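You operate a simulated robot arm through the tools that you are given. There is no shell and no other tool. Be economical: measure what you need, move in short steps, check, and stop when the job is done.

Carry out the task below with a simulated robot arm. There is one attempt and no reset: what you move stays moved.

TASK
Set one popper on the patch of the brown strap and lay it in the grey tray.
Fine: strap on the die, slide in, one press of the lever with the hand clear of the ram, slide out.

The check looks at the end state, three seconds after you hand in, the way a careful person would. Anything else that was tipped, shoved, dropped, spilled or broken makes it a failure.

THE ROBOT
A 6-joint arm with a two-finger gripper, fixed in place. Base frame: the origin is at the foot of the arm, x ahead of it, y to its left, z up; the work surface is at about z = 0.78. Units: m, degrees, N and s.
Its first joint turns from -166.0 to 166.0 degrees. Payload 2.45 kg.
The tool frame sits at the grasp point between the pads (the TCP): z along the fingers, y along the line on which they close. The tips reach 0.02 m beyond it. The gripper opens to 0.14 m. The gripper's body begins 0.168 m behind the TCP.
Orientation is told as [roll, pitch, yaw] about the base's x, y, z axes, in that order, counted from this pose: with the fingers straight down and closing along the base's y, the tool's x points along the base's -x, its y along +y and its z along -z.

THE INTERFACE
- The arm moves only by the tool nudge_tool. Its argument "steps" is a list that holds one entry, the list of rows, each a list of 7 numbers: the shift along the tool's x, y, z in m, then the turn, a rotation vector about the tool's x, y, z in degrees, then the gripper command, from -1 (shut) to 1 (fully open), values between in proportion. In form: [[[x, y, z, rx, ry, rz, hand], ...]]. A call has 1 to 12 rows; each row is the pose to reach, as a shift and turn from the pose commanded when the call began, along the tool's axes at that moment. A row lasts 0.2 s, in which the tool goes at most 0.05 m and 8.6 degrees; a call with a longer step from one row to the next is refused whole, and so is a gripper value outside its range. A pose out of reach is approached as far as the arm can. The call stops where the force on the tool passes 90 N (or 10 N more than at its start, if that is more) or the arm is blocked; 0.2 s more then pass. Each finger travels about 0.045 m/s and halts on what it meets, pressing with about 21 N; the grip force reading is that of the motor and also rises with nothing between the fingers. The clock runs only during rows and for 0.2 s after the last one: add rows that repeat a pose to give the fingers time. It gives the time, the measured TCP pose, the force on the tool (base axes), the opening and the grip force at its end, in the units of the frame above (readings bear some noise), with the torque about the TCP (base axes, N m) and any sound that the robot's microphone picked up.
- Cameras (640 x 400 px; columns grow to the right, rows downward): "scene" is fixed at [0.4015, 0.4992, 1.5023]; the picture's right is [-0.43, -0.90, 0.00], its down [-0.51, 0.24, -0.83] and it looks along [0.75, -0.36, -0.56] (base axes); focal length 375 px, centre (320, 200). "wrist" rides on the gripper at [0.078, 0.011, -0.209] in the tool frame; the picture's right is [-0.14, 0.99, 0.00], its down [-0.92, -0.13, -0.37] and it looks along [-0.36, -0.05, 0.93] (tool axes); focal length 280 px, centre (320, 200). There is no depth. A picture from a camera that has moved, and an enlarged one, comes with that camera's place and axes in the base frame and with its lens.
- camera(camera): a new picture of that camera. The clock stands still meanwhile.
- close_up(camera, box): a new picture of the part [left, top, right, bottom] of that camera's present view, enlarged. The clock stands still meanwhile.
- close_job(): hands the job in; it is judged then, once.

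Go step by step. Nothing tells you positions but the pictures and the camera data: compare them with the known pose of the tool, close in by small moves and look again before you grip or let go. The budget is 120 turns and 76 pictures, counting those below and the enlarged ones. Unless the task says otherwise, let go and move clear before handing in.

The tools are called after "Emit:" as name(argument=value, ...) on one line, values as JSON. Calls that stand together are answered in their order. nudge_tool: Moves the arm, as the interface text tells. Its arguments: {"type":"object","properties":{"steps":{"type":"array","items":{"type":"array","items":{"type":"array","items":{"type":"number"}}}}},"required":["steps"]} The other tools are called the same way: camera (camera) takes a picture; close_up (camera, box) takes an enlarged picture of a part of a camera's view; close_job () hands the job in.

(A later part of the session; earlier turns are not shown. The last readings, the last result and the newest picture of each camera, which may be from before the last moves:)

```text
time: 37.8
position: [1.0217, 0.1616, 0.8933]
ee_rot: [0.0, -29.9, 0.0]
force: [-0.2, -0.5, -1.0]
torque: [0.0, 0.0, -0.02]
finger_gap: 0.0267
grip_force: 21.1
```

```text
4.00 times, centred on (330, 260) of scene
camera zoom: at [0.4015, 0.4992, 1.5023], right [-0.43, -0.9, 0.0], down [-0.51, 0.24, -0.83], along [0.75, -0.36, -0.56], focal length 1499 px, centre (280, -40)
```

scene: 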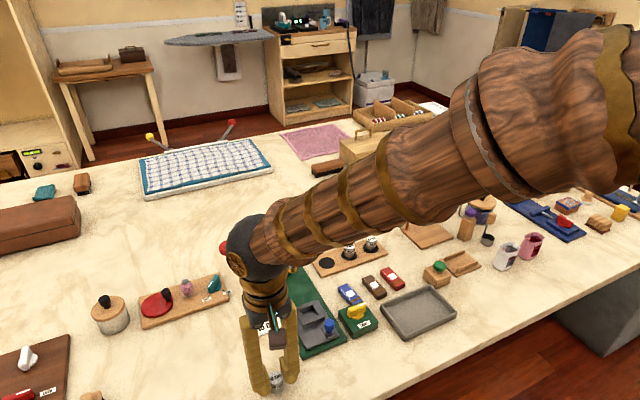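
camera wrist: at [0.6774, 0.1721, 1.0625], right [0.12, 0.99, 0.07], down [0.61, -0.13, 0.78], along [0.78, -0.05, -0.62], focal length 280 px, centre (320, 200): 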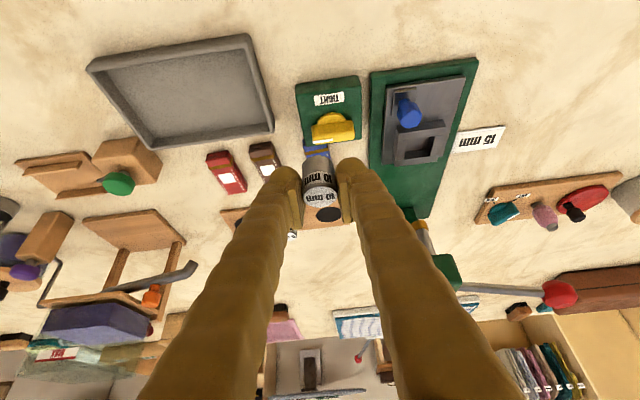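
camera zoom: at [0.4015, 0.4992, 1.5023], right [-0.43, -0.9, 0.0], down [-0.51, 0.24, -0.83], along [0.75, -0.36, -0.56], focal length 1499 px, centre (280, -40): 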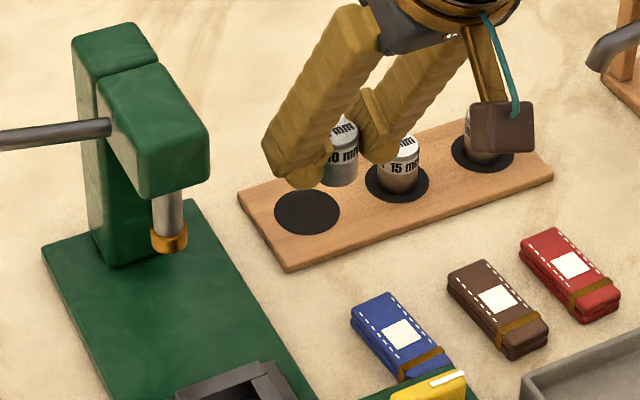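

Disc centre is at (1.056, 0.161). Moving over it and down to just above contact.

Emit:
nudge_tool(steps=[[[-0.0299, -0.0005, 0.01725, 0, 0, 0, -1], [-0.0149, -0.0005, 0.0432, 0, 0, 0, -1], [-0.0039, -0.0005, 0.0623, 0, 0, 0, -1], [-0.0039, -0.0005, 0.0623, 0, 0, 0, -1]]])

Emit:
close_up(camera="scene", box=[290, 230, 370, 290])

Emit:
close_up(camera="wrist", box=[220, 110, 420, 250])

```text
time: 38.8
position: [1.0563, 0.1616, 0.8425]
ee_rot: [0.0, -29.9, 0.0]
force: [0.9, 0.7, -1.3]
torque: [0.01, -0.02, 0.02]
finger_gap: 0.0265
grip_force: 21.2
```

```text
6.67 times, centred on (330, 260) of scene
camera zoom: at [0.4015, 0.4992, 1.5023], right [-0.43, -0.9, 0.0], down [-0.51, 0.24, -0.83], along [0.75, -0.36, -0.56], focal length 2498 px, centre (253, -200)
```

zoom: 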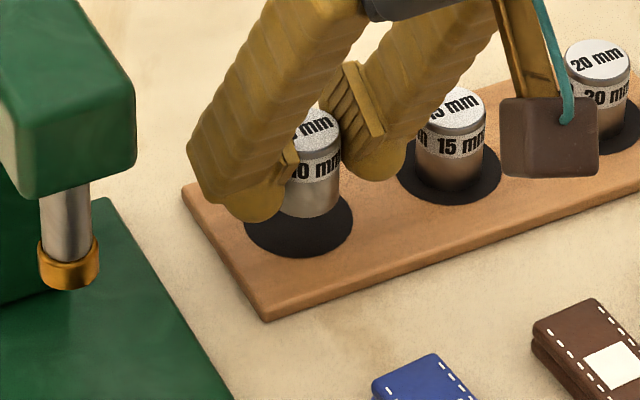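

```text
2.86 times, centred on (320, 180) of wrist
camera zoom: at [0.8835, 0.1725, 0.9846], right [0.12, 0.99, 0.07], down [0.61, -0.13, 0.78], along [0.78, -0.05, -0.62], focal length 801 px, centre (320, 257)
```

zoom: 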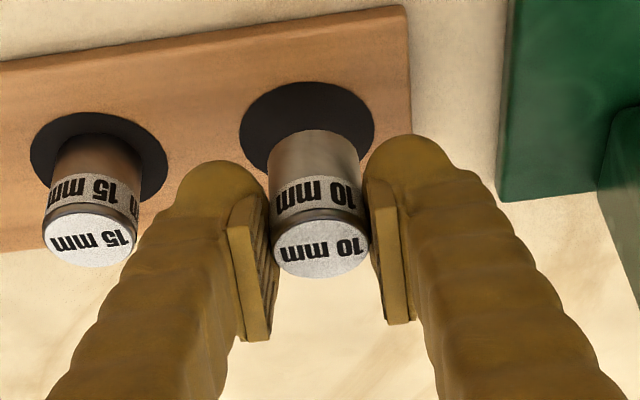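

Very near; a small shift (+3 mm x, -1.5 mm y), then down in steps until the die touches the rack.

Emit:
nudge_tool(steps=[[[-0.0026, -0.0015, 0.0015, 0, 0, 0, -1], [0.0014, -0.0015, 0.0084, 0, 0, 0, -1], [0.0034, -0.0015, 0.0119, 0, 0, 0, -1]]])

Emit:
nudge_tool(steps=[[[0.0007, 0, 0.0013, 0, 0, 0, -1], [0.0012, 0, 0.0021, 0, 0, 0, -1]]])

```text
time: 39.6
position: [1.0586, 0.1586, 0.8313]
ee_rot: [0.0, -30.1, -0.1]
force: [-0.5, 0.1, -0.3]
torque: [-0.05, 0.02, -0.01]
finger_gap: 0.0265
grip_force: 20.9
```

```text
time: 40.2
position: [1.0569, 0.1593, 0.828]
ee_rot: [0.1, -30.0, -0.1]
force: [-0.9, -0.5, -1.4]
torque: [0.01, -0.01, -0.02]
finger_gap: 0.0266
grip_force: 20.9
```

Emit:
nudge_tool(steps=[[[0.0007, 0, 0.0013, 0, 0, 0, -1], [0.0012, 0, 0.0021, 0, 0, 0, -1]]])

Emit:
nudge_tool(steps=[[[0.0007, 0, 0.0013, 0, 0, 0, -1], [0.0012, 0, 0.0021, 0, 0, 0, -1]]])

Emit:
nudge_tool(steps=[[[0.0007, 0, 0.0013, 0, 0, 0, -1], [0.0012, 0, 0.0021, 0, 0, 0, -1]]])

```text
time: 40.8
position: [1.058, 0.1582, 0.8242]
ee_rot: [0.0, -30.0, -0.1]
force: [0.2, 1.1, -1.7]
torque: [-0.01, 0.0, 0.01]
finger_gap: 0.0267
grip_force: 21.0
```

```text
time: 41.4
position: [1.0571, 0.1587, 0.8211]
ee_rot: [0.0, -30.0, -0.2]
force: [-0.5, -0.3, -1.7]
torque: [0.01, 0.04, 0.04]
finger_gap: 0.0266
grip_force: 20.5
```

```text
time: 42.0
position: [1.0577, 0.1582, 0.8209]
ee_rot: [0.0, -30.2, 0.0]
force: [-4.5, 0.4, 13.4]
torque: [0.01, 0.15, -0.02]
finger_gap: 0.0265
grip_force: 21.5
```

Contact at z 0.821. Opening only a little (the 15 mm die is close by), then backing out along the tool axis.

Emit:
nudge_tool(steps=[[[0, 0, 0, 0, 0, 0, -0.5], [0, 0, 0, 0, 0, 0, -0.4], [0, 0, 0, 0, 0, 0, -0.4], [0, 0, -0.03, 0, 0, 0, -0.4], [0, 0, -0.065, 0, 0, 0, -0.4], [0, 0, -0.065, 0, 0, 0, -0.4]]])

Emit:
close_up(camera="wrist", box=[220, 110, 420, 250])

```text
time: 43.4
position: [1.0258, 0.1586, 0.8778]
ee_rot: [0.0, -30.0, -0.1]
force: [-0.2, 0.2, 0.4]
torque: [0.02, 0.02, -0.01]
finger_gap: 0.0419
grip_force: 0.0
```

```text
2.86 times, centred on (320, 180) of wrist
camera zoom: at [0.8536, 0.17, 1.0193], right [0.12, 0.99, 0.07], down [0.61, -0.13, 0.78], along [0.78, -0.05, -0.62], focal length 801 px, centre (320, 257)
```

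zoom: 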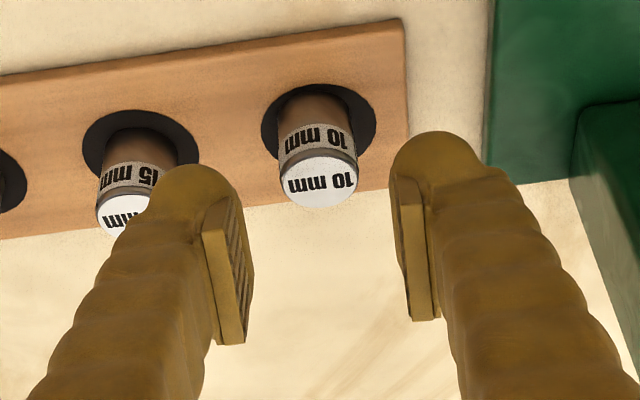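

The 10 mm die stands on its place. Now shift to the 15 mm die at about (1.059, 0.088).

Emit:
nudge_tool(steps=[[[0, -0.035, 0, 0, 0, 0, -0.4], [0, -0.071, 0, 0, 0, 0, -0.3], [0, -0.071, 0, 0, 0, 0, -0.3]]])

Emit:
close_up(camera="wrist", box=[220, 110, 420, 250])

```text
time: 44.2
position: [1.0241, 0.088, 0.8742]
ee_rot: [0.0, -30.0, 0.1]
force: [-0.4, 0.2, 0.4]
torque: [-0.01, 0.02, -0.01]
finger_gap: 0.049
grip_force: 0.1
```

```text
2.86 times, centred on (320, 180) of wrist
camera zoom: at [0.8516, 0.0988, 1.0169], right [0.12, 0.99, 0.07], down [0.61, -0.13, 0.78], along [0.78, -0.05, -0.62], focal length 801 px, centre (320, 257)
```

zoom: 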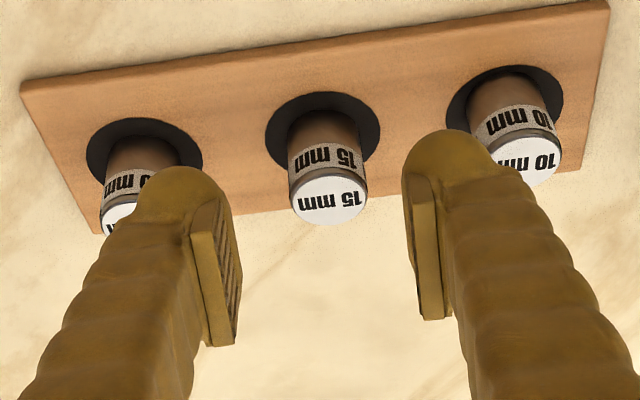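

Aligned within 2 mm. Advancing around the die and gripping.

Emit:
nudge_tool(steps=[[[-0.0035, 0.002, 0.02, 0, 0, 0, -0.35], [-0.0035, 0.002, 0.045, 0, 0, 0, -0.35], [-0.0035, 0.002, 0.066, 0, 0, 0, -0.35], [-0.0035, 0.002, 0.066, 0, 0, 0, -0.6], [-0.0035, 0.002, 0.066, 0, 0, 0, -1], [-0.0035, 0.002, 0.066, 0, 0, 0, -1], [-0.0035, 0.002, 0.066, 0, 0, 0, -1]]])

Emit:
close_up(camera="wrist", box=[220, 110, 420, 250])

```text
time: 45.8
position: [1.0593, 0.0909, 0.8202]
ee_rot: [0.0, -30.0, 0.0]
force: [1.3, 0.2, 0.1]
torque: [-0.02, -0.05, -0.02]
finger_gap: 0.0265
grip_force: 20.6
```

```text
2.86 times, centred on (320, 180) of wrist
camera zoom: at [0.8876, 0.1017, 0.963], right [0.12, 0.99, 0.07], down [0.61, -0.13, 0.78], along [0.78, -0.05, -0.62], focal length 801 px, centre (320, 257)
```

zoom: 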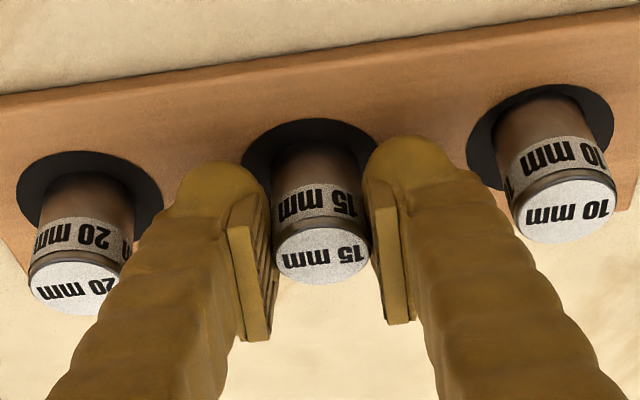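

15 mm die gripped. Lifting it and carrying it back to the clear table place for an upright regrip.

Emit:
nudge_tool(steps=[[[-0.0183, 0, -0.0318, 0, 0, 0, -1], [-0.0367, 0, -0.0635, 0, 0, 0, -1], [-0.055, 0, -0.0953, 0, 0, 0, -1], [-0.0186, 0, -0.1163, 0, 0, 0, -1], [0.0178, 0, -0.1373, 0, 0, 0, -1], [0.0542, 0, -0.1583, 0, 0, 0, -1], [0.0906, 0, -0.1793, 0, 0, 0, -1], [0.1269, 0, -0.2003, 0, 0, 0, -1], [0.1269, 0, -0.2003, 0, 0, 0, -1]]])

Emit:
nudge_tool(steps=[[[0.005, 0.04, -0.003, 0, 0, 0, -1], [0.01, 0.08, -0.006, 0, 0, 0, -1], [0.016, 0.12, -0.009, 0, 0, 0, -1], [0.022, 0.16, -0.012, 0, 0, 0, -1], [0.027, 0.2, -0.016, 0, 0, 0, -1], [0.033, 0.24, -0.019, 0, 0, 0, -1], [0.038, 0.28, -0.022, 0, 0, 0, -1], [0.0433, 0.311, -0.025, 0, 0, 0, -1], [0.0633, 0.311, 0.0096, 0, 0, 0, -1], [0.0833, 0.311, 0.0443, 0, 0, 0, -1], [0.0933, 0.311, 0.0616, 0, 0, 0, -1], [0.0933, 0.311, 0.0616, 0, 0, 0, -1]]])

```text
time: 47.8
position: [0.852, 0.09, 0.929]
ee_rot: [-0.1, -30.0, -0.1]
force: [0.5, 0.1, -1.7]
torque: [0.01, 0.03, 0.03]
finger_gap: 0.0265
grip_force: 20.4
```

```text
time: 50.4
position: [0.8041, 0.4024, 0.832]
ee_rot: [-0.1, -30.0, -0.1]
force: [0.8, -0.3, -1.6]
torque: [0.01, 0.03, 0.02]
finger_gap: 0.0266
grip_force: 21.0
```

Emit:
nudge_tool(steps=[[[0.004, 0, 0.0069, 0, 0, 0, -1], [0.0075, 0, 0.013, 0, 0, 0, -1]]])

Emit:
nudge_tool(steps=[[[0.001, 0, 0.0017, 0, 0, 0, -1], [0.0017, 0, 0.003, 0, 0, 0, -1]]])

Emit:
nudge_tool(steps=[[[0.0008, 0, 0.0014, 0, 0, 0, -1], [0.0013, 0, 0.0023, 0, 0, 0, -1]]])

```text
time: 51.0
position: [0.8046, 0.4017, 0.816]
ee_rot: [0.0, -30.0, 0.0]
force: [-0.1, -0.3, -1.4]
torque: [-0.01, -0.01, -0.01]
finger_gap: 0.0267
grip_force: 21.3
```

```text
time: 51.6
position: [0.8027, 0.401, 0.8142]
ee_rot: [0.1, -29.9, 0.0]
force: [-1.6, 0.5, 6.6]
torque: [-0.01, 0.01, -0.02]
finger_gap: 0.0266
grip_force: 21.3
```

```text
time: 52.2
position: [0.8025, 0.4024, 0.8102]
ee_rot: [0.1, -30.0, -0.1]
force: [5.3, -2.4, 17.8]
torque: [-0.03, -0.25, -0.02]
finger_gap: 0.0266
grip_force: 21.1
```

Standing on the table. Releasing, rising, and straightening the tool.

Emit:
nudge_tool(steps=[[[0, 0, 0, 0, 0, 0, -0.4], [0, 0, 0, 0, 0, 0, -0.3], [0, 0, 0, 0, 0, 0, -0.3], [-0.02, 0, -0.0346, 0, 0, 0, -0.2], [-0.04, 0, -0.0693, 0, 0, 0, -0.2], [-0.04, 0, -0.0693, 0, 8, 0, -0.2], [-0.04, 0, -0.0693, 0, 16, 0, -0.2], [-0.04, 0, -0.0693, 0, 24, 0, -0.2], [-0.04, 0, -0.0693, 0, 30, 0, -0.2], [-0.04, 0, -0.0693, 0, 30, 0, -0.2]]])

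Emit:
close_up(camera="wrist", box=[220, 110, 420, 250])

```text
time: 54.4
position: [0.8027, 0.4018, 0.8906]
ee_rot: [0.0, 0.1, -0.1]
force: [0.2, -0.2, 0.7]
torque: [0.03, 0.0, 0.01]
finger_gap: 0.0562
grip_force: 0.1
```

```text
2.86 times, centred on (320, 180) of wrist
camera zoom: at [0.724, 0.4124, 1.0988], right [0.14, 0.99, 0.0], down [0.92, -0.13, 0.37], along [0.36, -0.05, -0.93], focal length 801 px, centre (320, 257)
```

zoom: 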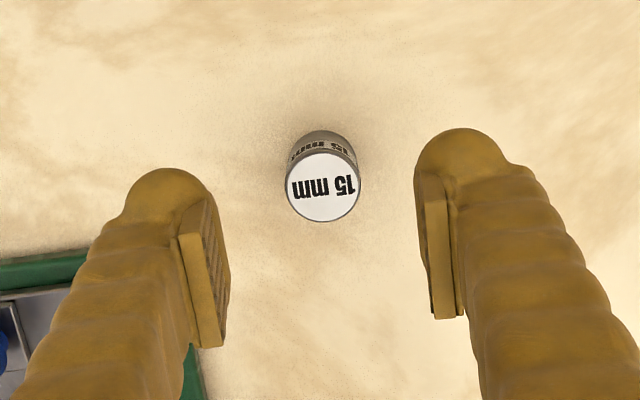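

The 15 mm die stands about 6 mm further in x than the TCP; correcting, lowering and gripping its top.

Emit:
nudge_tool(steps=[[[-0.006, 0.001, 0.03, 0, 0, 0, -0.2], [-0.006, 0.001, 0.055, 0, 0, 0, -0.2], [-0.006, 0.001, 0.068, 0, 0, 0, -0.3], [-0.006, 0.001, 0.068, 0, 0, 0, -0.6], [-0.006, 0.001, 0.068, 0, 0, 0, -1], [-0.006, 0.001, 0.068, 0, 0, 0, -1], [-0.006, 0.001, 0.068, 0, 0, 0, -1]]])

Emit:
close_up(camera="wrist", box=[220, 110, 420, 250])

```text
time: 56.0
position: [0.8064, 0.4003, 0.8225]
ee_rot: [-0.1, 0.1, 0.0]
force: [0.7, 0.4, 0.7]
torque: [0.01, -0.01, -0.01]
finger_gap: 0.0269
grip_force: 21.1
```

```text
2.86 times, centred on (320, 180) of wrist
camera zoom: at [0.7283, 0.4122, 1.0311], right [0.14, 0.99, 0.0], down [0.92, -0.13, 0.37], along [0.36, -0.05, -0.93], focal length 801 px, centre (320, 257)
```

zoom: 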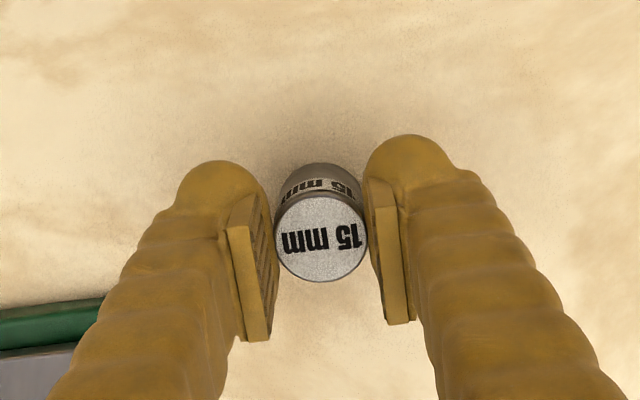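

Gripped. Carrying it above the socket at about (0.913, 0.2795) and pausing just above.

Emit:
nudge_tool(steps=[[[0, 0, -0.04, 0, 0, 0, -1], [0, 0, -0.085, 0, 0, 0, -1], [-0.027, -0.03, -0.085, 0, 0, 0, -1], [-0.054, -0.06, -0.085, 0, 0, 0, -1], [-0.081, -0.09, -0.085, 0, 0, 0, -1], [-0.1065, -0.121, -0.085, 0, 0, 0, -1], [-0.1065, -0.121, -0.05, 0, 0, 0, -1], [-0.1065, -0.121, -0.05, 0, 0, 0, -1]]])

Emit:
close_up(camera="wrist", box=[220, 110, 420, 250])

Emit:
close_up(camera="scene", box=[265, 260, 365, 345])

```text
time: 57.8
position: [0.9168, 0.2811, 0.8709]
ee_rot: [0.0, 0.1, 0.2]
force: [-0.2, 0.2, -1.2]
torque: [0.0, -0.01, -0.01]
finger_gap: 0.0267
grip_force: 21.0
```

```text
2.86 times, centred on (320, 180) of wrist
camera zoom: at [0.838, 0.2922, 1.0793], right [0.14, 0.99, 0.0], down [0.92, -0.13, 0.37], along [0.36, -0.05, -0.93], focal length 801 px, centre (320, 257)
```

zoom: 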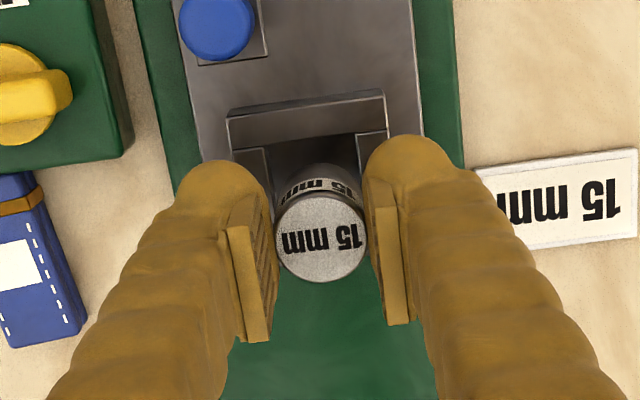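

```text
4.71 times, centred on (315, 302) of scene
camera zoom: at [0.4015, 0.4992, 1.5023], right [-0.43, -0.9, 0.0], down [-0.51, 0.24, -0.83], along [0.75, -0.36, -0.56], focal length 1763 px, centre (344, -282)
```

zoom: 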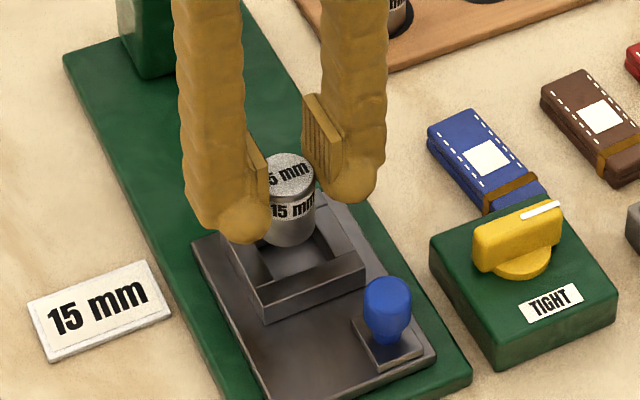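

Nearly lined up; trim by -2.5 mm in x and -1 mm in y, then lower slowly watching the force.

Emit:
nudge_tool(steps=[[[0.0025, -0.001, 0.004, 0, 0, 0, -1], [0.0025, -0.001, 0.008, 0, 0, 0, -1], [0.0025, -0.001, 0.011, 0, 0, 0, -1], [0.0025, -0.001, 0.013, 0, 0, 0, -1]]])

Emit:
nudge_tool(steps=[[[0, 0, 0.002, 0, 0, 0, -1], [0, 0, 0.004, 0, 0, 0, -1]]])

```text
time: 58.8
position: [0.9125, 0.2798, 0.8578]
ee_rot: [0.0, 0.0, 0.1]
force: [0.3, -0.5, -1.3]
torque: [-0.02, 0.04, 0.01]
finger_gap: 0.0267
grip_force: 20.8
```

```text
time: 59.4
position: [0.9126, 0.2802, 0.8554]
ee_rot: [0.1, 0.0, 0.0]
force: [-0.9, -0.4, -2.5]
torque: [-0.02, -0.01, 0.03]
finger_gap: 0.0269
grip_force: 21.2
```

Emit:
nudge_tool(steps=[[[0, 0, 0.003, 0, 0, 0, -1], [0, 0, 0.006, 0, 0, 0, -1]]])

Emit:
nudge_tool(steps=[[[0, 0, 0.002, 0, 0, 0, -1], [0, 0, 0.0035, 0, 0, 0, -1]]])

Emit:
nudge_tool(steps=[[[0, 0, 0.0015, 0, 0, 0, -1], [0, 0, 0.0025, 0, 0, 0, -1]]])

Emit:
close_up(camera="wrist", box=[220, 110, 420, 250])

```text
time: 60.0
position: [0.9121, 0.2799, 0.8481]
ee_rot: [0.0, 0.0, 0.1]
force: [1.9, 0.9, -1.1]
torque: [0.0, -0.07, -0.01]
finger_gap: 0.0266
grip_force: 21.4
```

```text
time: 60.6
position: [0.9108, 0.2803, 0.8455]
ee_rot: [-0.1, 0.0, -0.1]
force: [9.2, -0.9, 1.4]
torque: [-0.03, -0.29, 0.04]
finger_gap: 0.0267
grip_force: 20.7
```

```text
time: 61.2
position: [0.9109, 0.28, 0.8425]
ee_rot: [0.0, 0.0, 0.0]
force: [-1.2, 0.2, 18.7]
torque: [0.01, 0.06, 0.0]
finger_gap: 0.0267
grip_force: 21.2
```

```text
2.86 times, centred on (320, 180) of wrist
camera zoom: at [0.8334, 0.2913, 1.0519], right [0.14, 0.99, 0.0], down [0.92, -0.13, 0.37], along [0.37, -0.05, -0.93], focal length 801 px, centre (320, 257)
```

zoom: 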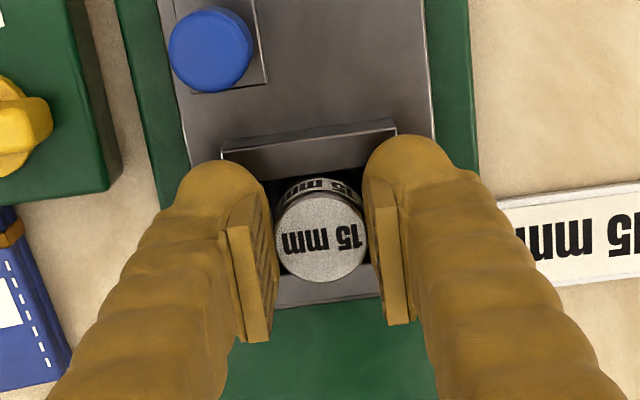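

The 15 mm die is seated (same depth as the other). Releasing, rising, and moving over the knob with the hand turned 90° to retighten.

Emit:
nudge_tool(steps=[[[0, 0, 0, 0, 0, 0, -0.4], [0, 0, 0, 0, 0, 0, -0.35], [0, 0, 0, 0, 0, 0, -0.35], [0, 0, -0.03, 0, 0, 0, -0.35], [0, 0, -0.07, 0, 0, 0, -0.35], [0, 0, -0.1, 0, 0, 0, -0.35], [0.01, -0.03, -0.1, 0, 0, -8, -0.35], [0.02, -0.06, -0.1, 0, 0, -16, -0.35], [0.03, -0.09, -0.1, 0, 0, -24, -0.35], [0.041, -0.1, -0.1, 0, 0, -32, -0.35], [0.041, -0.1, -0.1, 0, 0, -40, -0.35], [0.041, -0.1, -0.1, 0, 0, -48, -0.35]]])

Emit:
nudge_tool(steps=[[[0, 0, 0, 0, 0, -8, -0.35], [0, 0, 0, 0, 0, -16, -0.35], [0, 0, 0, 0, 0, -24, -0.35], [0, 0, 0, 0, 0, -32, -0.35], [0, 0, 0, 0, 0, -40, -0.35], [0, 0, 0.03, 0, 0, -42, -0.35], [0, 0, 0.06, 0, 0, -42, -0.35], [0, 0, 0.06, 0, 0, -42, -0.35]]])

Emit:
close_up(camera="wrist", box=[220, 110, 420, 250])

```text
time: 63.8
position: [0.8706, 0.1793, 0.9406]
ee_rot: [0.1, 0.0, 48.0]
force: [0.2, 0.3, 0.4]
torque: [-0.01, -0.02, 0.03]
finger_gap: 0.0454
grip_force: 0.1
```

```text
time: 65.6
position: [0.8713, 0.1802, 0.8839]
ee_rot: [0.0, 0.0, 90.0]
force: [0.2, 0.1, 0.5]
torque: [0.02, 0.01, -0.03]
finger_gap: 0.0457
grip_force: 0.1
```

```text
2.86 times, centred on (320, 180) of wrist
camera zoom: at [0.86, 0.1027, 1.0919], right [-0.99, 0.14, 0.0], down [0.13, 0.92, 0.37], along [0.05, 0.36, -0.93], focal length 801 px, centre (320, 257)
```

zoom: 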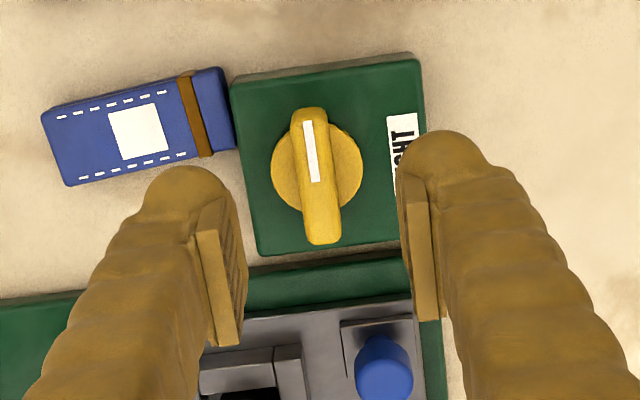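

The handle is centred in the hand. Lowering, gripping, then turning back clockwise to TIGHT.

Emit:
nudge_tool(steps=[[[0.003, 0, 0.025, 0, 0, 0, -0.4], [0.003, 0, 0.044, 0, 0, 0, -0.45], [0.003, 0, 0.044, 0, 0, 0, -0.45], [0.003, 0, 0.044, 0, 0, 0, -1], [0.003, 0, 0.044, 0, 0, 0, -1], [0.003, 0, 0.044, 0, 0, 0, -1]]])

```text
time: 67.0
position: [0.8719, 0.1773, 0.8368]
ee_rot: [0.0, 0.0, 89.8]
force: [26.7, 1.2, -12.5]
torque: [0.01, -0.24, -0.02]
finger_gap: 0.0125
grip_force: 33.9
```

Emit:
nudge_tool(steps=[[[0, -0.002, 0, 0, 0, 8, -1], [0, -0.002, 0, 0, 0, 16, -1], [0, -0.002, 0, 0, 0, 24, -1], [0, -0.002, 0, 0, 0, 24, -1]]])

```text
time: 68.0
position: [0.8707, 0.1768, 0.8363]
ee_rot: [0.2, 0.1, 66.0]
force: [-3.6, 19.2, -30.7]
torque: [0.19, 0.01, -0.01]
finger_gap: 0.0122
grip_force: 38.7
```

Emit:
nudge_tool(steps=[[[0, 0, 0, 0, 0, 8, -1], [0, 0, 0, 0, 0, 16, -1], [0, 0, 0, 0, 0, 24, -1], [0, 0, 0, 0, 0, 24, -1]]])

Emit:
nudge_tool(steps=[[[0, 0, 0, 0, 0, 8, -1], [0, 0, 0, 0, 0, 16, -1], [0, 0, 0, 0, 0, 24, -1], [0, 0, 0, 0, 0, 24, -1]]])

```text
time: 69.0
position: [0.8686, 0.1781, 0.8391]
ee_rot: [0.1, 0.1, 41.8]
force: [-35.0, 43.0, -35.3]
torque: [0.24, 0.31, 0.15]
finger_gap: 0.0123
grip_force: 39.3
```

```text
time: 70.0
position: [0.8755, 0.1795, 0.8441]
ee_rot: [0.0, -0.5, 18.0]
force: [-28.7, 71.5, 44.7]
torque: [1.38, 0.69, -0.28]
finger_gap: 0.0104
grip_force: 37.4
```

Side force has grown and the tool rose a little; I'll look before continuing.

Emit:
close_up(camera="wrist", box=[220, 110, 420, 250])

```text
2.86 times, centred on (320, 180) of wrist
camera zoom: at [0.796, 0.1655, 1.0522], right [-0.17, 0.98, 0.0], down [0.91, 0.16, 0.38], along [0.37, 0.07, -0.93], focal length 801 px, centre (320, 257)
```

zoom: 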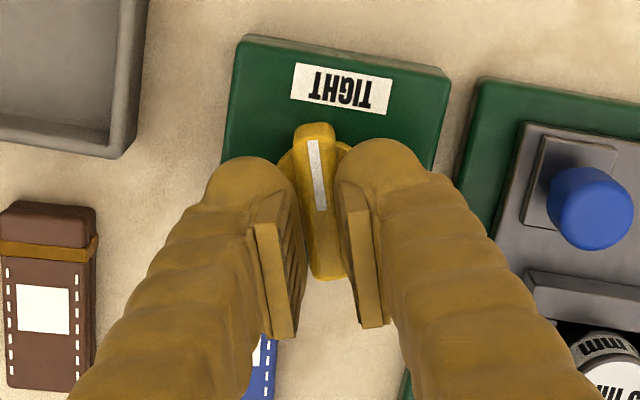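

The pivot isn't at the handle's middle, so the hand has drifted along it. I'll open, recentre at about (0.863, 0.1785), grip again and finish the turn.

Emit:
nudge_tool(steps=[[[0, 0, 0, 0, 0, 0, -0.5], [0, 0, 0, 0, 0, 0, -0.5], [0, 0, 0, 0, 0, 0, -0.5], [0.005, 0.002, 0, 0, 0, 0, -0.5], [0.009, 0.004, 0, 0, 0, 0, -0.5], [0.009, 0.004, 0, 0, 0, 0, -1], [0.009, 0.004, 0, 0, 0, 0, -1], [0.009, 0.004, 0, 0, 0, 0, -1]]])

```text
time: 71.8
position: [0.8641, 0.1762, 0.8392]
ee_rot: [0.0, 0.0, 17.9]
force: [8.5, -27.4, -0.4]
torque: [-0.29, -0.11, -0.21]
finger_gap: 0.0124
grip_force: 36.9
```

Emit:
nudge_tool(steps=[[[0, -0.001, 0, 0, 0, 8, -1], [0, -0.001, 0, 0, 0, 16, -1], [0, -0.001, 0, 0, 0, 18, -1], [0, -0.001, 0, 0, 0, 18, -1]]])

Emit:
close_up(camera="wrist", box=[220, 110, 420, 250])

```text
time: 72.8
position: [0.8643, 0.1799, 0.8378]
ee_rot: [0.1, -0.1, 0.1]
force: [27.9, 45.3, -12.9]
torque: [0.39, -0.34, 0.35]
finger_gap: 0.0122
grip_force: 38.7
```

```text
2.86 times, centred on (320, 180) of wrist
camera zoom: at [0.7852, 0.1903, 1.0471], right [0.14, 0.99, 0.0], down [0.92, -0.13, 0.37], along [0.37, -0.05, -0.93], focal length 801 px, centre (320, 257)
```

zoom: 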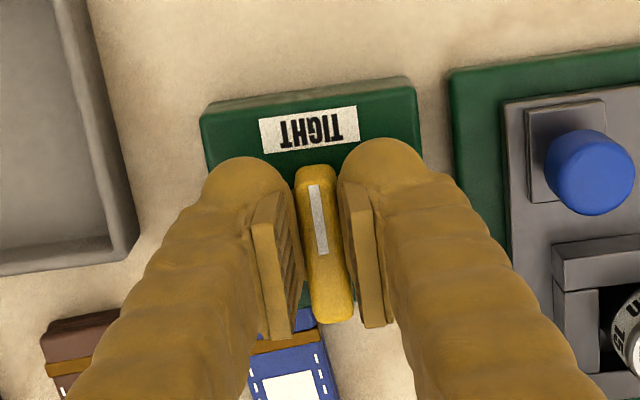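

The pointer is back at TIGHT. Releasing and moving above the brown strap at about (0.938, 0.09).

Emit:
nudge_tool(steps=[[[0, 0, 0, 0, 0, 0, -0.5], [0, 0, 0, 0, 0, 0, -0.5], [0, 0, 0, 0, 0, 0, -0.5], [0, 0, -0.04, 0, 0, 0, -0.3], [0, 0, -0.08, 0, 0, 0, -0.15], [-0.025, -0.03, -0.08, 0, 0, 0, -0.1], [-0.05, -0.06, -0.08, 0, 0, 0, -0.1], [-0.074, -0.088, -0.065, 0, 0, 0, -0.1], [-0.074, -0.088, -0.065, 0, 0, 0, -0.1]]])

Emit:
camera(camera="wrist")

```text
time: 74.8
position: [0.9348, 0.0893, 0.9042]
ee_rot: [0.0, -0.1, 0.0]
force: [-0.8, 0.1, 0.3]
torque: [-0.03, -0.02, 0.01]
finger_gap: 0.0627
grip_force: 0.1
```

```text
23 pictures are left
camera wrist: at [0.8575, 0.0997, 1.1136], right [0.14, 0.99, 0.0], down [0.92, -0.13, 0.37], along [0.36, -0.05, -0.93], focal length 280 px, centre (320, 200)
```

wrist: 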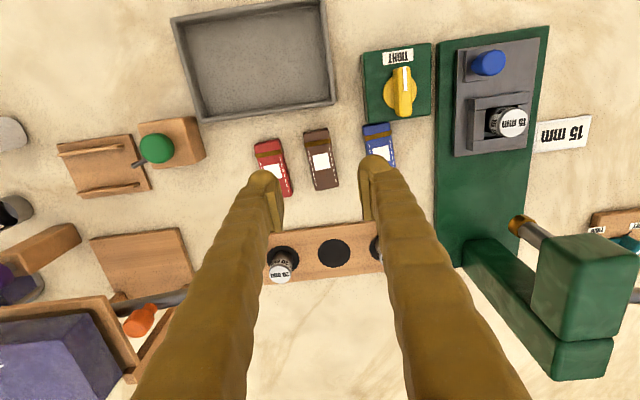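

The brown strap's patch is right under the hand, strap yawed about +4°. I'll match that, narrow the hand (red strap is close) and lower part way.

Emit:
nudge_tool(steps=[[[0, 0, 0.03, 0, 0, -3.8, -0.4], [0, 0, 0.06, 0, 0, -3.8, -0.4], [0, 0, 0.077, 0, 0, -3.8, -0.4], [0, 0, 0.077, 0, 0, -3.8, -0.4]]])

Emit:
close_up(camera="wrist", box=[220, 110, 420, 250])

```text
time: 75.8
position: [0.9369, 0.0901, 0.8246]
ee_rot: [0.0, 0.0, 3.9]
force: [0.2, -0.2, -0.3]
torque: [0.05, 0.02, -0.02]
finger_gap: 0.0421
grip_force: 0.1
```

```text
2.86 times, centred on (320, 180) of wrist
camera zoom: at [0.8577, 0.0957, 1.0331], right [0.07, 1.0, 0.0], down [0.93, -0.07, 0.37], along [0.37, -0.03, -0.93], focal length 801 px, centre (320, 257)
```

zoom: 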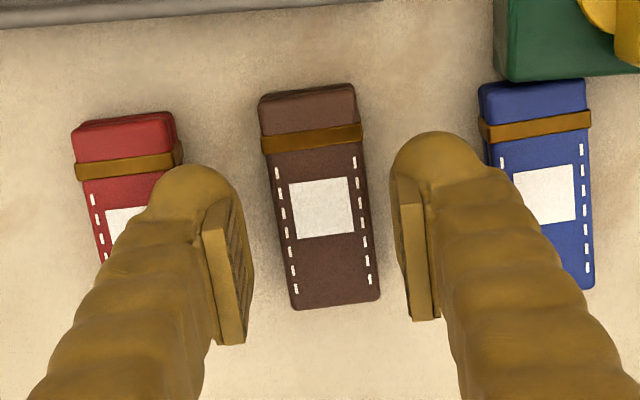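

Well centred on the patch. Lowering to the strap and gripping its sides.

Emit:
nudge_tool(steps=[[[0.001, 0, 0.012, 0, 0, 0, -0.4], [0.001, 0, 0.021, 0, 0, 0, -0.4], [0.001, 0, 0.021, 0, 0, 0, -0.7], [0.001, 0, 0.021, 0, 0, 0, -1], [0.001, 0, 0.021, 0, 0, 0, -1]]])

Emit:
nudge_tool(steps=[[[0, 0, -0.03, 0, 0, 0, -1], [0, 0, -0.06, 0, 0, 0, -1], [0, 0, -0.1, 0, 0, 3.8, -1], [0, 0, -0.1, 0, 0, 3.8, -1]]])

Emit:
close_up(camera="wrist", box=[220, 110, 420, 250])

```text
time: 77.0
position: [0.9348, 0.0892, 0.8055]
ee_rot: [-0.1, 0.0, 3.8]
force: [-0.1, 2.5, 24.7]
torque: [-0.51, -0.03, 0.0]
finger_gap: 0.0284
grip_force: 20.9
```

```text
time: 78.0
position: [0.9369, 0.0885, 0.9038]
ee_rot: [0.0, 0.0, -0.1]
force: [0.0, 0.5, -0.5]
torque: [0.03, 0.0, 0.0]
finger_gap: 0.0285
grip_force: 21.2
```

```text
2.86 times, centred on (320, 180) of wrist
camera zoom: at [0.859, 0.0999, 1.114], right [0.14, 0.99, 0.0], down [0.92, -0.13, 0.37], along [0.36, -0.05, -0.93], focal length 801 px, centre (320, 257)
```

zoom: 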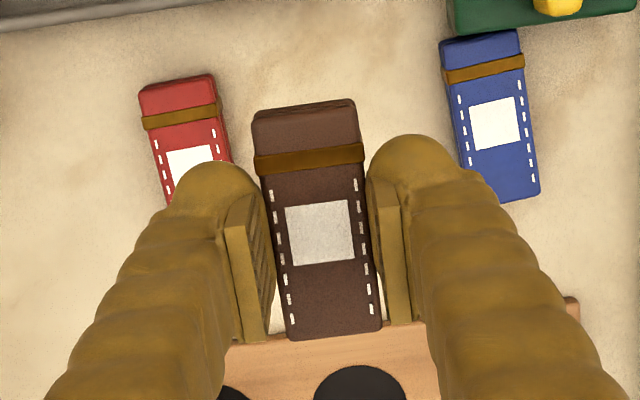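

The strap is held level, patch at the TCP. Die centre is about (0.9125, 0.280); carrying the strap over it and pausing 1 cm above.

Emit:
nudge_tool(steps=[[[0.005, 0.04, 0, 0, 0, 0, -1], [0.01, 0.08, 0, 0, 0, 0, -1], [0.015, 0.12, 0, 0, 0, 0, -1], [0.02, 0.16, 0, 0, 0, 0, -1], [0.0235, 0.1912, 0, 0, 0, 0, -1], [0.0235, 0.1912, 0.025, 0, 0, 0, -1], [0.0235, 0.1912, 0.036, 0, 0, 0, -1], [0.0235, 0.1912, 0.036, 0, 0, 0, -1]]])

Emit:
close_up(camera="scene", box=[265, 240, 365, 325])

```text
time: 79.8
position: [0.9145, 0.279, 0.8711]
ee_rot: [-0.1, 0.0, 0.0]
force: [0.0, 0.2, 0.1]
torque: [-0.01, -0.01, -0.02]
finger_gap: 0.0285
grip_force: 20.9
```

```text
4.71 times, centred on (315, 282) of scene
camera zoom: at [0.4015, 0.4992, 1.5023], right [-0.43, -0.9, 0.0], down [-0.51, 0.24, -0.83], along [0.75, -0.36, -0.56], focal length 1763 px, centre (344, -188)
```

zoom: 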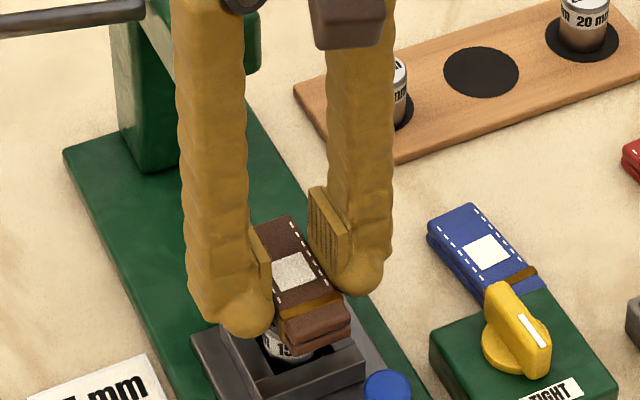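

Well over the die. Lowering gently to contact.

Emit:
nudge_tool(steps=[[[0.001, 0.001, 0.005, 0, 0, 0, -1], [0.001, 0.001, 0.01, 0, 0, 0, -1]]])

Emit:
nudge_tool(steps=[[[0, 0, 0.0015, 0, 0, 0, -1], [0, 0, 0.003, 0, 0, 0, -1]]])

Emit:
nudge_tool(steps=[[[0, 0, 0.0015, 0, 0, 0, -1], [0, 0, 0.0025, 0, 0, 0, -1]]])

```text
time: 80.4
position: [0.9123, 0.2805, 0.8606]
ee_rot: [0.0, 0.0, 0.0]
force: [-0.3, 1.0, -0.3]
torque: [-0.02, 0.0, 0.01]
finger_gap: 0.0283
grip_force: 20.6
```

```text
time: 81.0
position: [0.9137, 0.2807, 0.8593]
ee_rot: [0.0, -0.2, 0.1]
force: [1.3, -2.5, 26.1]
torque: [-0.02, 0.0, 0.03]
finger_gap: 0.0288
grip_force: 21.1
```

```text
time: 81.6
position: [0.9124, 0.2812, 0.8541]
ee_rot: [0.1, -0.1, 0.1]
force: [1.0, 2.6, 25.2]
torque: [0.06, 0.01, 0.01]
finger_gap: 0.0286
grip_force: 21.0
```

The strap rests on the die. Releasing and rising to look.

Emit:
nudge_tool(steps=[[[0, 0, 0, 0, 0, 0, -0.6], [0, 0, 0, 0, 0, 0, -0.4], [0, 0, 0, 0, 0, 0, -0.3], [0, 0, 0, 0, 0, 0, -0.3], [0, 0, -0.03, 0, 0, 0, -0.3], [0, 0, -0.06, 0, 0, 0, -0.3], [0, 0, -0.06, 0, 0, 0, -0.3]]])

Emit:
close_up(camera="wrist", box=[200, 80, 440, 250])

Emit:
close_up(camera="scene", box=[265, 245, 365, 330])

```text
time: 83.2
position: [0.9124, 0.2807, 0.9124]
ee_rot: [0.1, 0.0, 0.0]
force: [-0.8, 0.1, -0.4]
torque: [-0.02, -0.02, 0.02]
finger_gap: 0.0492
grip_force: 0.1
```

```text
2.35 times, centred on (320, 165) of wrist
camera zoom: at [0.8335, 0.2915, 1.1219], right [0.14, 0.99, 0.0], down [0.92, -0.13, 0.37], along [0.36, -0.05, -0.93], focal length 660 px, centre (320, 282)
```

zoom: 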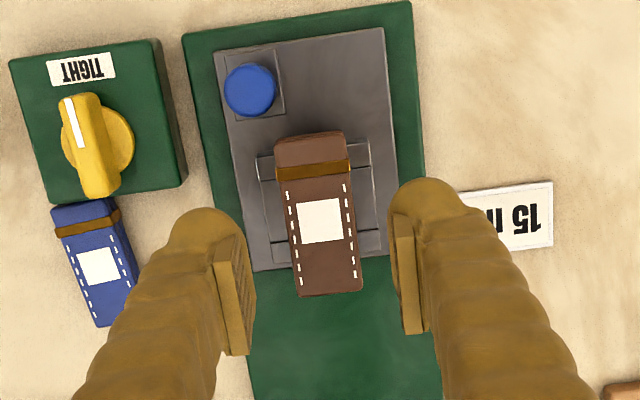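

```text
4.71 times, centred on (315, 288) of scene
camera zoom: at [0.4015, 0.4992, 1.5023], right [-0.43, -0.9, 0.0], down [-0.51, 0.24, -0.83], along [0.75, -0.36, -0.56], focal length 1763 px, centre (344, -212)
```

zoom: 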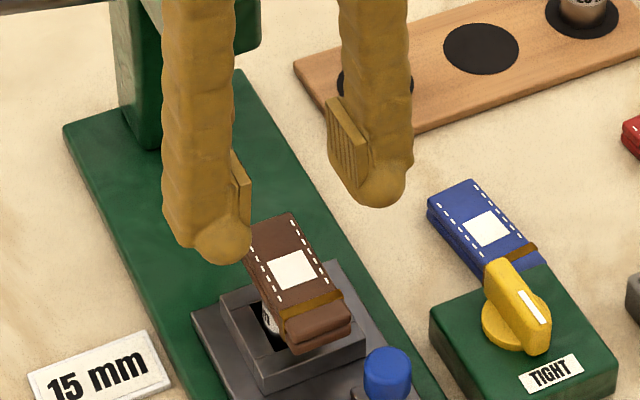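

The strap lies level with its patch over the die. Next I'll grip the slide's blue knob (about (0.856, 0.258)) with the tool tilted 30° so the hand stays clear of the press head.

Emit:
nudge_tool(steps=[[[0.035, -0.01, -0.02, 0, 0, 0, -0.3], [0.07, -0.022, -0.02, 0, -8, 0, -0.3], [0.07, -0.022, -0.02, 0, -16, 0, -0.3], [0.07, -0.022, -0.02, 0, -24, 0, -0.3], [0.07, -0.022, -0.02, 0, -30, 0, -0.3], [0.07, -0.022, 0.02, 0, -30, 0, -0.3], [0.07, -0.022, 0.02, 0, -30, 0, -0.3]]])

Emit:
close_up(camera="wrist", box=[220, 90, 420, 230])

```text
time: 84.8
position: [0.8445, 0.258, 0.895]
ee_rot: [0.1, -29.9, 0.0]
force: [-0.3, -0.2, 0.0]
torque: [0.0, 0.0, -0.02]
finger_gap: 0.0488
grip_force: 0.1
```

```text
2.86 times, centred on (320, 160) of wrist
camera zoom: at [0.6718, 0.2687, 1.0369], right [0.12, 0.99, 0.07], down [0.61, -0.13, 0.78], along [0.78, -0.05, -0.62], focal length 801 px, centre (320, 314)
```

zoom: 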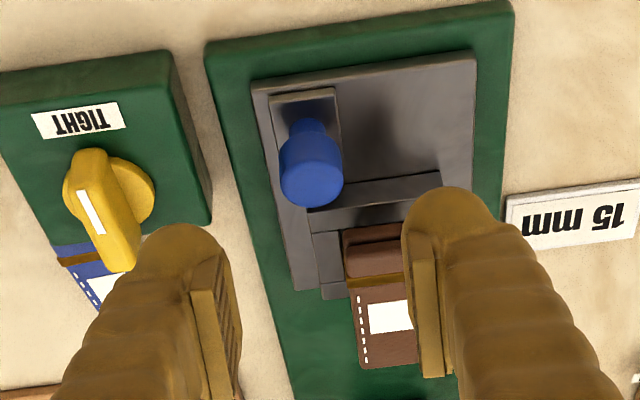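

Knob at about (0.860, 0.258). Lowering around it, a little to its near side so as not to touch the strap's end.

Emit:
nudge_tool(steps=[[[0.008, 0, 0.02, 0, 0, 0, -0.35], [0.017, 0, 0.041, 0, 0, 0, -0.35], [0.022, 0, 0.0531, 0, 0, 0, -0.35], [0.022, 0, 0.0531, 0, 0, 0, -0.35]]])

Emit:
close_up(camera="wrist", box=[220, 90, 420, 230])

```text
time: 85.8
position: [0.8515, 0.2594, 0.8385]
ee_rot: [0.0, -30.1, 0.0]
force: [0.0, -0.4, 0.7]
torque: [-0.01, 0.02, -0.02]
finger_gap: 0.0456
grip_force: 0.2
```

```text
2.86 times, centred on (320, 160) of wrist
camera zoom: at [0.6795, 0.2694, 0.9799], right [0.12, 0.99, 0.07], down [0.61, -0.13, 0.78], along [0.78, -0.05, -0.62], focal length 801 px, centre (320, 314)
```

zoom: 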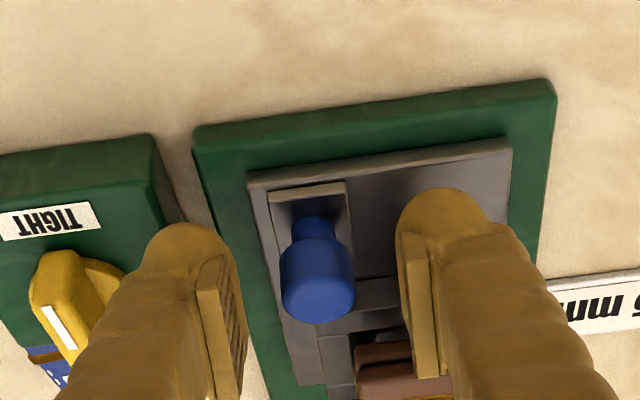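

Emit:
nudge_tool(steps=[[[0, 0, 0, 0, 0, 0, -0.6], [0, 0, 0, 0, 0, 0, -1], [0, 0, 0, 0, 0, 0, -1], [0, 0, 0, 0, 0, 0, -1]]])

```text
time: 86.8
position: [0.8517, 0.2575, 0.8377]
ee_rot: [0.0, -30.0, 0.1]
force: [2.9, -9.4, -1.1]
torque: [-0.11, -0.03, -0.05]
finger_gap: 0.0206
grip_force: 44.7
```

Knob held. Sliding in slowly along +x.

Emit:
nudge_tool(steps=[[[-0.0043, 0, 0.0025, 0, 0, 0, -1], [-0.0104, 0, 0.006, 0, 0, 0, -1], [-0.0173, 0, 0.01, 0, 0, 0, -1], [-0.026, 0, 0.015, 0, 0, 0, -1], [-0.0346, 0, 0.02, 0, 0, 0, -1], [-0.0433, 0, 0.025, 0, 0, 0, -1], [-0.052, 0, 0.03, 0, 0, 0, -1], [-0.052, 0, 0.03, 0, 0, 0, -1]]])

Emit:
close_up(camera="scene", box=[240, 220, 360, 320])

```text
time: 88.6
position: [0.9108, 0.2585, 0.8365]
ee_rot: [-0.1, -30.1, -0.2]
force: [0.3, -57.8, 34.6]
torque: [-0.7, -0.28, -0.3]
finger_gap: 0.0208
grip_force: 44.9
```

```text
4.00 times, centred on (300, 270) of scene
camera zoom: at [0.4015, 0.4992, 1.5023], right [-0.43, -0.9, 0.0], down [-0.51, 0.24, -0.83], along [0.75, -0.36, -0.56], focal length 1499 px, centre (400, -80)
```

zoom: 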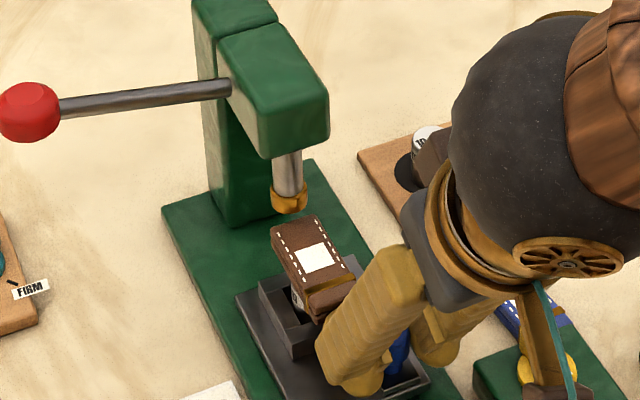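

It slides well. Easing the side load (-4 mm y) and going on 4 cm.

Emit:
nudge_tool(steps=[[[-0.0043, -0.003, 0.0025, 0, 0, 0, -1], [-0.0104, -0.004, 0.006, 0, 0, 0, -1], [-0.0173, -0.004, 0.01, 0, 0, 0, -1], [-0.026, -0.004, 0.015, 0, 0, 0, -1], [-0.0303, -0.004, 0.0175, 0, 0, 0, -1], [-0.0303, -0.004, 0.0175, 0, 0, 0, -1]]])

Emit:
nudge_tool(steps=[[[-0.0026, 0, 0.0015, 0, 0, 0, -1], [-0.0052, 0, 0.003, 0, 0, 0, -1], [-0.0052, 0, 0.003, 0, 0, 0, -1]]])

Emit:
close_up(camera="scene", box=[240, 220, 360, 320])

```text
time: 90.0
position: [0.9435, 0.2576, 0.8383]
ee_rot: [0.2, -30.1, 0.0]
force: [-0.8, 38.1, 26.6]
torque: [0.41, -0.09, 0.22]
finger_gap: 0.0205
grip_force: 44.6
```

```text
time: 90.8
position: [0.9485, 0.2567, 0.8364]
ee_rot: [-0.1, -30.1, 0.0]
force: [-32.2, 72.5, 24.1]
torque: [0.88, 0.1, 0.51]
finger_gap: 0.0206
grip_force: 44.8
```

```text
4.00 times, centred on (300, 270) of scene
camera zoom: at [0.4015, 0.4992, 1.5023], right [-0.43, -0.9, 0.0], down [-0.51, 0.24, -0.83], along [0.75, -0.36, -0.56], focal length 1499 px, centre (400, -80)
```

zoom: 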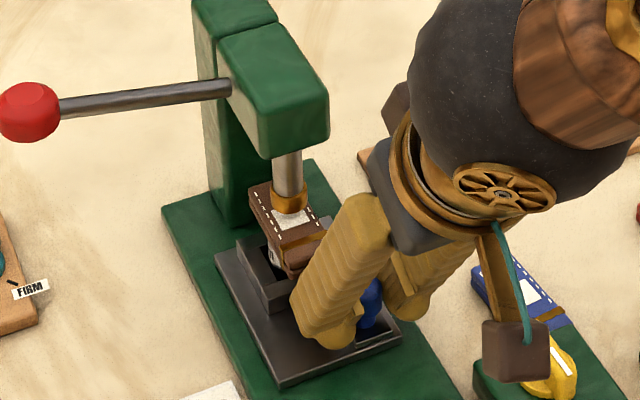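

Resistance in x: it seems at its stop. I'll ease the side load and push a trifle more to make sure.

Emit:
nudge_tool(steps=[[[0, 0.004, 0, 0, 0, 0, -1], [-0.0035, 0.004, 0.002, 0, 0, 0, -1], [-0.0035, 0.004, 0.002, 0, 0, 0, -1]]])

```text
time: 91.6
position: [0.9532, 0.2574, 0.8345]
ee_rot: [-0.2, -29.8, -0.1]
force: [-39.3, 16.7, -3.3]
torque: [0.2, 0.51, 0.11]
finger_gap: 0.0203
grip_force: 45.0
```

Emit:
nudge_tool(steps=[[[-0.0026, 0, 0.0015, 0, 0, 0, -1], [-0.0026, 0, 0.0015, 0, 0, 0, -1]]])

Emit:
close_up(camera="scene", box=[270, 245, 330, 305])

```text
time: 92.2
position: [0.9568, 0.258, 0.8348]
ee_rot: [0.0, -29.9, -0.1]
force: [-37.8, -5.3, -11.7]
torque: [-0.09, 0.54, 0.01]
finger_gap: 0.0207
grip_force: 45.3
```

```text
6.67 times, centred on (300, 275) of scene
camera zoom: at [0.4015, 0.4992, 1.5023], right [-0.43, -0.9, 0.0], down [-0.51, 0.24, -0.83], along [0.75, -0.36, -0.56], focal length 2498 px, centre (453, -300)
```

zoom: 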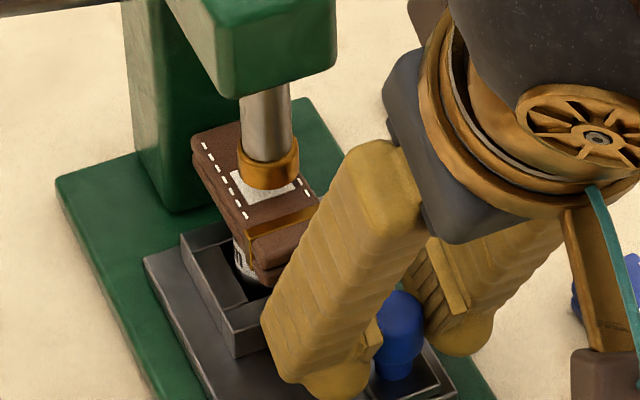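

The patch is right under the ram and the slide is at its stop. Letting go, backing out, and going up and over towards the lever side.

Emit:
nudge_tool(steps=[[[0, 0, 0, 0, 0, 0, -0.5], [0, 0, 0, 0, 0, 0, -0.4], [0, 0, 0, 0, 0, 0, -0.4], [0, 0, -0.03, 0, 0, 0, -0.4], [0, 0, -0.07, 0, 0, 0, -0.4], [0, 0, -0.1, 0, 0, 0, -0.6], [-0.02, 0, -0.135, 0, 0, 0, -1], [-0.04, 0, -0.17, 0, 0, 0, -1], [-0.06, 0.02, -0.2, 0, 0, 0, -1], [-0.06, 0.065, -0.204, 0, 0, 0, -1], [-0.06, 0.11, -0.204, 0, 0, 0, -1], [-0.06, 0.155, -0.204, 0, 0, 0, -1]]])

Emit:
camera(camera="wrist")

```text
time: 94.8
position: [0.9057, 0.4154, 1.0434]
ee_rot: [0.0, -30.1, -0.1]
force: [0.3, -0.5, -0.6]
torque: [-0.02, 0.0, 0.0]
finger_gap: 0.0
grip_force: 21.2
```

```text
12 pictures are left
camera wrist: at [0.7325, 0.427, 1.1857], right [0.12, 0.99, 0.07], down [0.61, -0.13, 0.78], along [0.78, -0.05, -0.62], focal length 280 px, centre (320, 200)
```

wrist: 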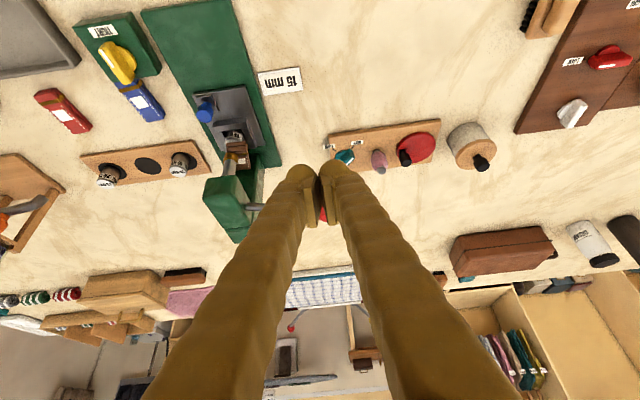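

The red ball is about (1.014, 0.414, 0.98). I'll tilt 10° more, move over it with closed fingers, and stop above.

Emit:
nudge_tool(steps=[[[-0.02, 0, 0.01, 0, -5, 0, -1], [-0.055, 0, 0.027, 0, -10, 0, -1], [-0.0953, -0.002, 0.047, 0, -10, 0, -1], [-0.0953, -0.002, 0.047, 0, -10, 0, -1]]])

Emit:
close_up(camera="scene", box=[200, 200, 320, 300])

```text
time: 95.8
position: [1.0148, 0.4136, 1.0493]
ee_rot: [0.0, -40.0, 0.0]
force: [-0.7, 1.5, -0.2]
torque: [0.02, 0.0, -0.01]
finger_gap: 0.0001
grip_force: 21.0
```

```text
4.00 times, centred on (260, 250) of scene
camera zoom: at [0.4015, 0.4992, 1.5023], right [-0.43, -0.9, 0.0], down [-0.51, 0.24, -0.83], along [0.75, -0.36, -0.56], focal length 1499 px, centre (560, 0)
```

zoom: 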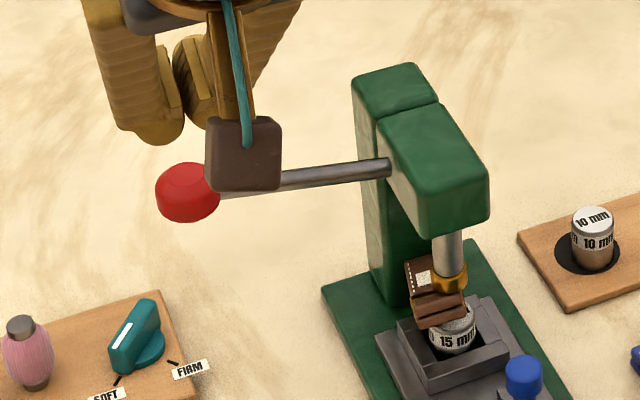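

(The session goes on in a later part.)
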